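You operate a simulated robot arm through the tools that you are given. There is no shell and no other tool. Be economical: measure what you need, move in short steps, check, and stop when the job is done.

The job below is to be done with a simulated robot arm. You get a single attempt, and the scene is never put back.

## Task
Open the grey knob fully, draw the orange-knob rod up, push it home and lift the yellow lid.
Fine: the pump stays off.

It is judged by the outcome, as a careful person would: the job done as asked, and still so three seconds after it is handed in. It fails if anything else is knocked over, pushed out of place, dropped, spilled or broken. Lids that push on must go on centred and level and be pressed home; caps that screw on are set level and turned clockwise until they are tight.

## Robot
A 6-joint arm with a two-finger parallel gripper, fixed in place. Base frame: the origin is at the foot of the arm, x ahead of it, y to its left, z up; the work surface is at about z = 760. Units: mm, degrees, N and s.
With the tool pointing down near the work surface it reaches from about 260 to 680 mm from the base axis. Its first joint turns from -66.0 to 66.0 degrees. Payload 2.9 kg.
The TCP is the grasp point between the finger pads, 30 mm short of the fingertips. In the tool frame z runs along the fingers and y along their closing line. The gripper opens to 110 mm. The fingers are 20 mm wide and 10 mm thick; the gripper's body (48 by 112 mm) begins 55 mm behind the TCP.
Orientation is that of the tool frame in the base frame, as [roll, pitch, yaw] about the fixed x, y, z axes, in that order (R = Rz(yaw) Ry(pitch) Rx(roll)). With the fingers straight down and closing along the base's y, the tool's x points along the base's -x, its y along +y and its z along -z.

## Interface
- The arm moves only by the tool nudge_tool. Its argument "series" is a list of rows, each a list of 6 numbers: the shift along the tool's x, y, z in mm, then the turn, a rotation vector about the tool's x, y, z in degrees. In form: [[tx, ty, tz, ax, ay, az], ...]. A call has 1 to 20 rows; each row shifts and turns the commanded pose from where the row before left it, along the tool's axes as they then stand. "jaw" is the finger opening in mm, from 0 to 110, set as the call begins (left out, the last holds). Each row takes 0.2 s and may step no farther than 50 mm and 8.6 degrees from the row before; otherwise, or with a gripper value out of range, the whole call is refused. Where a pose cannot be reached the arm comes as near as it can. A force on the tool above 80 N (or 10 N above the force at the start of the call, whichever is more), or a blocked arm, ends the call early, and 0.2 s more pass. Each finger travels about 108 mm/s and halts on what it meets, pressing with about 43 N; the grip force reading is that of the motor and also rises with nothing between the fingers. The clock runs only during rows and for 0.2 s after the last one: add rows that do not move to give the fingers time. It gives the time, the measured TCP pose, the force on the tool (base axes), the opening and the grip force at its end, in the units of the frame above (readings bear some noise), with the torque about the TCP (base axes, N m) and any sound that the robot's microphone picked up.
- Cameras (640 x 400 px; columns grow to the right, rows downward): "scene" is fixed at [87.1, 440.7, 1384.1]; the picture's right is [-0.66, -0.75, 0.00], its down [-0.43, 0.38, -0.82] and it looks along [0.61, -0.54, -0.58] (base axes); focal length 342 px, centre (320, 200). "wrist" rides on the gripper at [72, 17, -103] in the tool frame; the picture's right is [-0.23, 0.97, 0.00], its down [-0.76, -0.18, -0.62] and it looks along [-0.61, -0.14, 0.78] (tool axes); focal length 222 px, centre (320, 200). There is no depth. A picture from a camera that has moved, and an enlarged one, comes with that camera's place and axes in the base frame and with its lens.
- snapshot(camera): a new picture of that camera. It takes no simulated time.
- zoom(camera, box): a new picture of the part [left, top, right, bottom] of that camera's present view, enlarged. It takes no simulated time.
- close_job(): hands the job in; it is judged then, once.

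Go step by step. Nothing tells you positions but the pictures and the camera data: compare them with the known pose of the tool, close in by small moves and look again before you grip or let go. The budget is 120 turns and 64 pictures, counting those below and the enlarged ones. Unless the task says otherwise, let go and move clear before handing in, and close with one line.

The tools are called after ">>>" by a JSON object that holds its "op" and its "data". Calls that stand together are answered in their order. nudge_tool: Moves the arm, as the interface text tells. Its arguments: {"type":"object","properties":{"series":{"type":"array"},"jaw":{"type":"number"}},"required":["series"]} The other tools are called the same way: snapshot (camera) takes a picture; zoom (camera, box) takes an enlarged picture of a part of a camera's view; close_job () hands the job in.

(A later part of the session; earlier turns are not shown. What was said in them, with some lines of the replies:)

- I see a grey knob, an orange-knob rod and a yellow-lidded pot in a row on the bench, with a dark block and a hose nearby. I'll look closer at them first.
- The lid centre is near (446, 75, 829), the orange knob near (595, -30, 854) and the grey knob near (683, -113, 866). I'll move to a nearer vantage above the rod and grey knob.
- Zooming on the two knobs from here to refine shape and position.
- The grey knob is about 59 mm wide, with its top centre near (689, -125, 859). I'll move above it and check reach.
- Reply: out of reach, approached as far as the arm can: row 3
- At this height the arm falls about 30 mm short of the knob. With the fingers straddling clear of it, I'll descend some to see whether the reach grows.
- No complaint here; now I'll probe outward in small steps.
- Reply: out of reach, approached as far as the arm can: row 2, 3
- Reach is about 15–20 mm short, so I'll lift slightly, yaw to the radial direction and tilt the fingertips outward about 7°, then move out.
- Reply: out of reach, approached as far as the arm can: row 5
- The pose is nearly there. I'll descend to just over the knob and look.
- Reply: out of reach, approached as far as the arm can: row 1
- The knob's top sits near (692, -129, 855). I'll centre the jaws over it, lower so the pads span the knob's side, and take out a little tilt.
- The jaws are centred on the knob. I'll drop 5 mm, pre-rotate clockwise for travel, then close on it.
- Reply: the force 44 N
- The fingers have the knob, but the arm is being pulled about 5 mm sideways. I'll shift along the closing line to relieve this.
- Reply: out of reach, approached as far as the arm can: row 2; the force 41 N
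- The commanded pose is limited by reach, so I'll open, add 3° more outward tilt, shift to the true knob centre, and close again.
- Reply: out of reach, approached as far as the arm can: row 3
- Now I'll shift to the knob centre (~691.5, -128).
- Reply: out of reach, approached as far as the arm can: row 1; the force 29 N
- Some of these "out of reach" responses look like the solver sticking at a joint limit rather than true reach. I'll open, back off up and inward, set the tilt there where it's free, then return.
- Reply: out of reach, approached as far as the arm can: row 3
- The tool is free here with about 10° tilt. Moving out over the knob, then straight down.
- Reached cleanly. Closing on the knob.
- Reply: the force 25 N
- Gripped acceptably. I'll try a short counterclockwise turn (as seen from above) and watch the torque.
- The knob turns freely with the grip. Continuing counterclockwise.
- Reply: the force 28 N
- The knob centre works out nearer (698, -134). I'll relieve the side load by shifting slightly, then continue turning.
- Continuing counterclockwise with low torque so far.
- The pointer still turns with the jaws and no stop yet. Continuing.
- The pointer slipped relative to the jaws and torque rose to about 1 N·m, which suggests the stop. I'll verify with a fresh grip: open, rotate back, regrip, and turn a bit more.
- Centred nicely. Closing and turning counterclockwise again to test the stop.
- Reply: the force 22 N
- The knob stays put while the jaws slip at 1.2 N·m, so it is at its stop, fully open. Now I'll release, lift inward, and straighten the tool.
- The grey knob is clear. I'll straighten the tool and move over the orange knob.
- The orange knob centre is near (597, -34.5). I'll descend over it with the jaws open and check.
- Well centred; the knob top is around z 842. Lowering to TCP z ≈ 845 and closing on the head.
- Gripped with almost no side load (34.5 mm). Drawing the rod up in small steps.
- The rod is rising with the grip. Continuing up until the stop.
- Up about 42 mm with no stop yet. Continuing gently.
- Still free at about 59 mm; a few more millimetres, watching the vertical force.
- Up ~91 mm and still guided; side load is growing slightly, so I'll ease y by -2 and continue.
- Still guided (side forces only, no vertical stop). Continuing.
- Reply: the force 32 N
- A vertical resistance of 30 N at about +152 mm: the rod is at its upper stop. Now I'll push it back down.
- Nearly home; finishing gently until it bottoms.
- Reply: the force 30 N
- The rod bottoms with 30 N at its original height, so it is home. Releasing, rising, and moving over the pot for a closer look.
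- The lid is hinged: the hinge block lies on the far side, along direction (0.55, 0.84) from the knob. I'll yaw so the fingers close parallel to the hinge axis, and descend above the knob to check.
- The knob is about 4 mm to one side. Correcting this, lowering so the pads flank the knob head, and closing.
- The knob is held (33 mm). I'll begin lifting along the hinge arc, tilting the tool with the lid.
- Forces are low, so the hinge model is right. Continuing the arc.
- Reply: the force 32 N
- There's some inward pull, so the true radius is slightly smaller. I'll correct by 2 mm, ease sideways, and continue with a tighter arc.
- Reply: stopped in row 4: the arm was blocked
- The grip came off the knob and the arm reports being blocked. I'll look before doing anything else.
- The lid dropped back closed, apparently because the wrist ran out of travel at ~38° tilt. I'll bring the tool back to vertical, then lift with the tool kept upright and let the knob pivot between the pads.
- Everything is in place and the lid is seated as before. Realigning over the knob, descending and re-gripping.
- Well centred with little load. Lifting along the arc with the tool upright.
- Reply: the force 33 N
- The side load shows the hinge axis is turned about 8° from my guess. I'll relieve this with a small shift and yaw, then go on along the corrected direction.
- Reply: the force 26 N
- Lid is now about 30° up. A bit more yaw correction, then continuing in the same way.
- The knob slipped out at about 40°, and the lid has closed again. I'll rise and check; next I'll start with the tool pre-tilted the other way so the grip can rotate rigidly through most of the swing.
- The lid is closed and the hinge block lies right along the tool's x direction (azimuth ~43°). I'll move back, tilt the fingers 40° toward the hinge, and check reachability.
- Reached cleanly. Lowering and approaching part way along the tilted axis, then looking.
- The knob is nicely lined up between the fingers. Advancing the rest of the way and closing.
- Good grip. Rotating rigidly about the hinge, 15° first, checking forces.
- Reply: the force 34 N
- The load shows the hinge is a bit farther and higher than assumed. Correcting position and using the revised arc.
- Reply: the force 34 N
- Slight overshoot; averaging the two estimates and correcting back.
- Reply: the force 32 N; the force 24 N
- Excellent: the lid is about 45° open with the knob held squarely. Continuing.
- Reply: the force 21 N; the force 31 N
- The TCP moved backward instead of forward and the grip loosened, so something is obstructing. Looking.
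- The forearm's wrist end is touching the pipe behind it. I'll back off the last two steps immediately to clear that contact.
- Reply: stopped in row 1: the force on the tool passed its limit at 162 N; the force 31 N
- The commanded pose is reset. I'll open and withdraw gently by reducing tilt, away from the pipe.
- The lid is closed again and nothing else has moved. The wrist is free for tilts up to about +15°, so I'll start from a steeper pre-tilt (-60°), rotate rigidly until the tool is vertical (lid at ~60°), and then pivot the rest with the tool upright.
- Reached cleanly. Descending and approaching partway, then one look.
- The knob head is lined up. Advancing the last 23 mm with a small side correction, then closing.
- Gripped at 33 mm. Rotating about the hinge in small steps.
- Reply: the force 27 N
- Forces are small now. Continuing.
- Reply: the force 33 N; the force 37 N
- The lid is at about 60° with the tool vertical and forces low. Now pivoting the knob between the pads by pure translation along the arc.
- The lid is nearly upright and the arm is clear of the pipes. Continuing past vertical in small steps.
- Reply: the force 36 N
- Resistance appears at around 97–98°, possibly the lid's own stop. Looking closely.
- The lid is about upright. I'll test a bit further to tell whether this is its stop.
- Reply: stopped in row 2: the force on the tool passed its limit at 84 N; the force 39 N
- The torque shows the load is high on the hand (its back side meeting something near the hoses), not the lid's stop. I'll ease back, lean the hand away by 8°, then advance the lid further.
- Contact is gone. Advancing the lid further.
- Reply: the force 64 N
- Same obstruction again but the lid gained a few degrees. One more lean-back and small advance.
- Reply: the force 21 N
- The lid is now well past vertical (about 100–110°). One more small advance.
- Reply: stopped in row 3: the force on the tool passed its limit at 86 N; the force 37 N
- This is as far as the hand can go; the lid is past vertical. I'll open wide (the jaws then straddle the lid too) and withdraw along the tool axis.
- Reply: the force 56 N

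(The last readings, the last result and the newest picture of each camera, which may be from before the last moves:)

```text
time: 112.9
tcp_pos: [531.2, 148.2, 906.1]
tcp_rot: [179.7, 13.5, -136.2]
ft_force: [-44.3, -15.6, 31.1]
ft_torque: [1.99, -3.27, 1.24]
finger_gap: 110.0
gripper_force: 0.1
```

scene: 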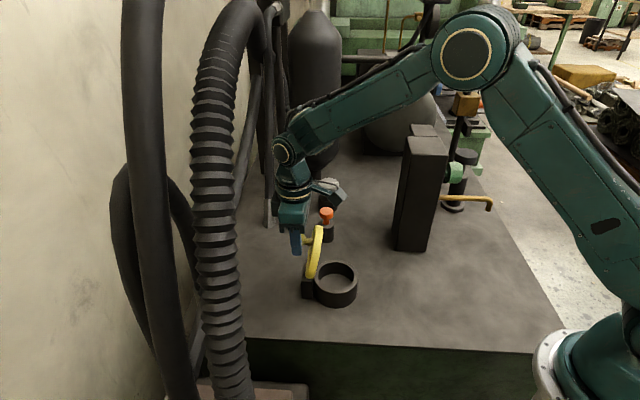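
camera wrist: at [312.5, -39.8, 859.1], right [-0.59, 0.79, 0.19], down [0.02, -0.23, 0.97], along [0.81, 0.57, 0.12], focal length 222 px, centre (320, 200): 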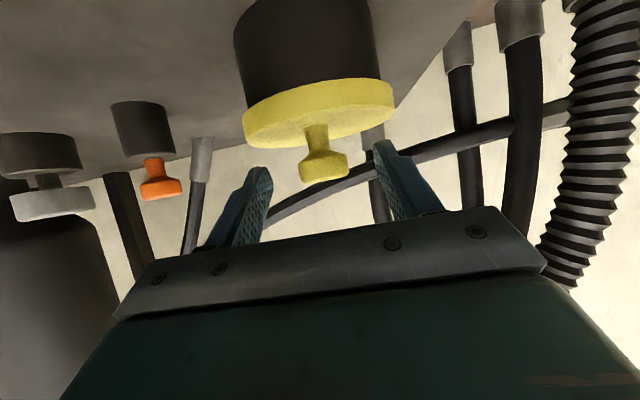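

Released; a contact on the hand remains, so I'll withdraw up and away from it.

>>> {"op": "nudge_tool", "data": {"series": [[1, 0, -8, 0, 0, 0], [1, 0, -15, 0, 0, 0], [0, 0, -20, 0, 0, 0], [0, 0, -25, 0, 0, 0], [0, 0, -25, 0, 0, 0], [0, 0, 0, 0, 0, 0]]}}

>>> {"op": "snapshot", "data": {"camera": "scene"}}

```text
time: 114.3
tcp_pos: [516.7, 131.8, 996.5]
tcp_rot: [179.6, 13.5, -136.4]
ft_force: [0.4, -0.3, 0.7]
ft_torque: [-0.01, 0.0, -0.02]
finger_gap: 109.7
gripper_force: 0.1
```

```text
0 pictures are left
```

scene: 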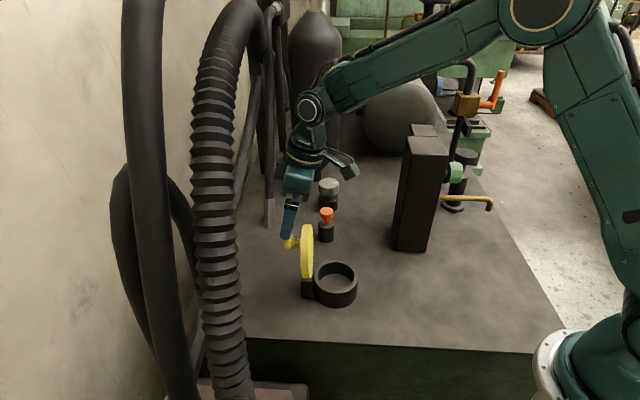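

The lid stands open past vertical by itself, released, and the knobs and rod are undisturbed. I'll move the arm up clear and hand in.

>>> {"op": "nudge_tool", "data": {"series": [[-5, 0, -25, 0, 0, 0], [-5, 0, -25, 0, 0, 0], [0, 0, -25, 0, 0, 0], [0, 0, 0, 0, 0, 0]]}}

>>> {"op": "close_job", "data": {}}

```text
time: 115.3
tcp_pos: [510.9, 124.2, 1069.4]
tcp_rot: [179.7, 13.5, -136.3]
ft_force: [-0.6, -0.5, -0.5]
ft_torque: [0.03, -0.02, 0.01]
finger_gap: 109.9
gripper_force: 0.0
```

```text
The job is handed in.
```

The grey knob is turned counterclockwise to its stop, the orange rod was drawn up to its stop and pushed home, and the yellow lid stands open past vertical by itself; the pump was not touched. The lid took four tries: it dropped shut three times, and the arm met hard contact several times near the pipes and at full swing (162 N at most), though nothing looked moved in the last picture.
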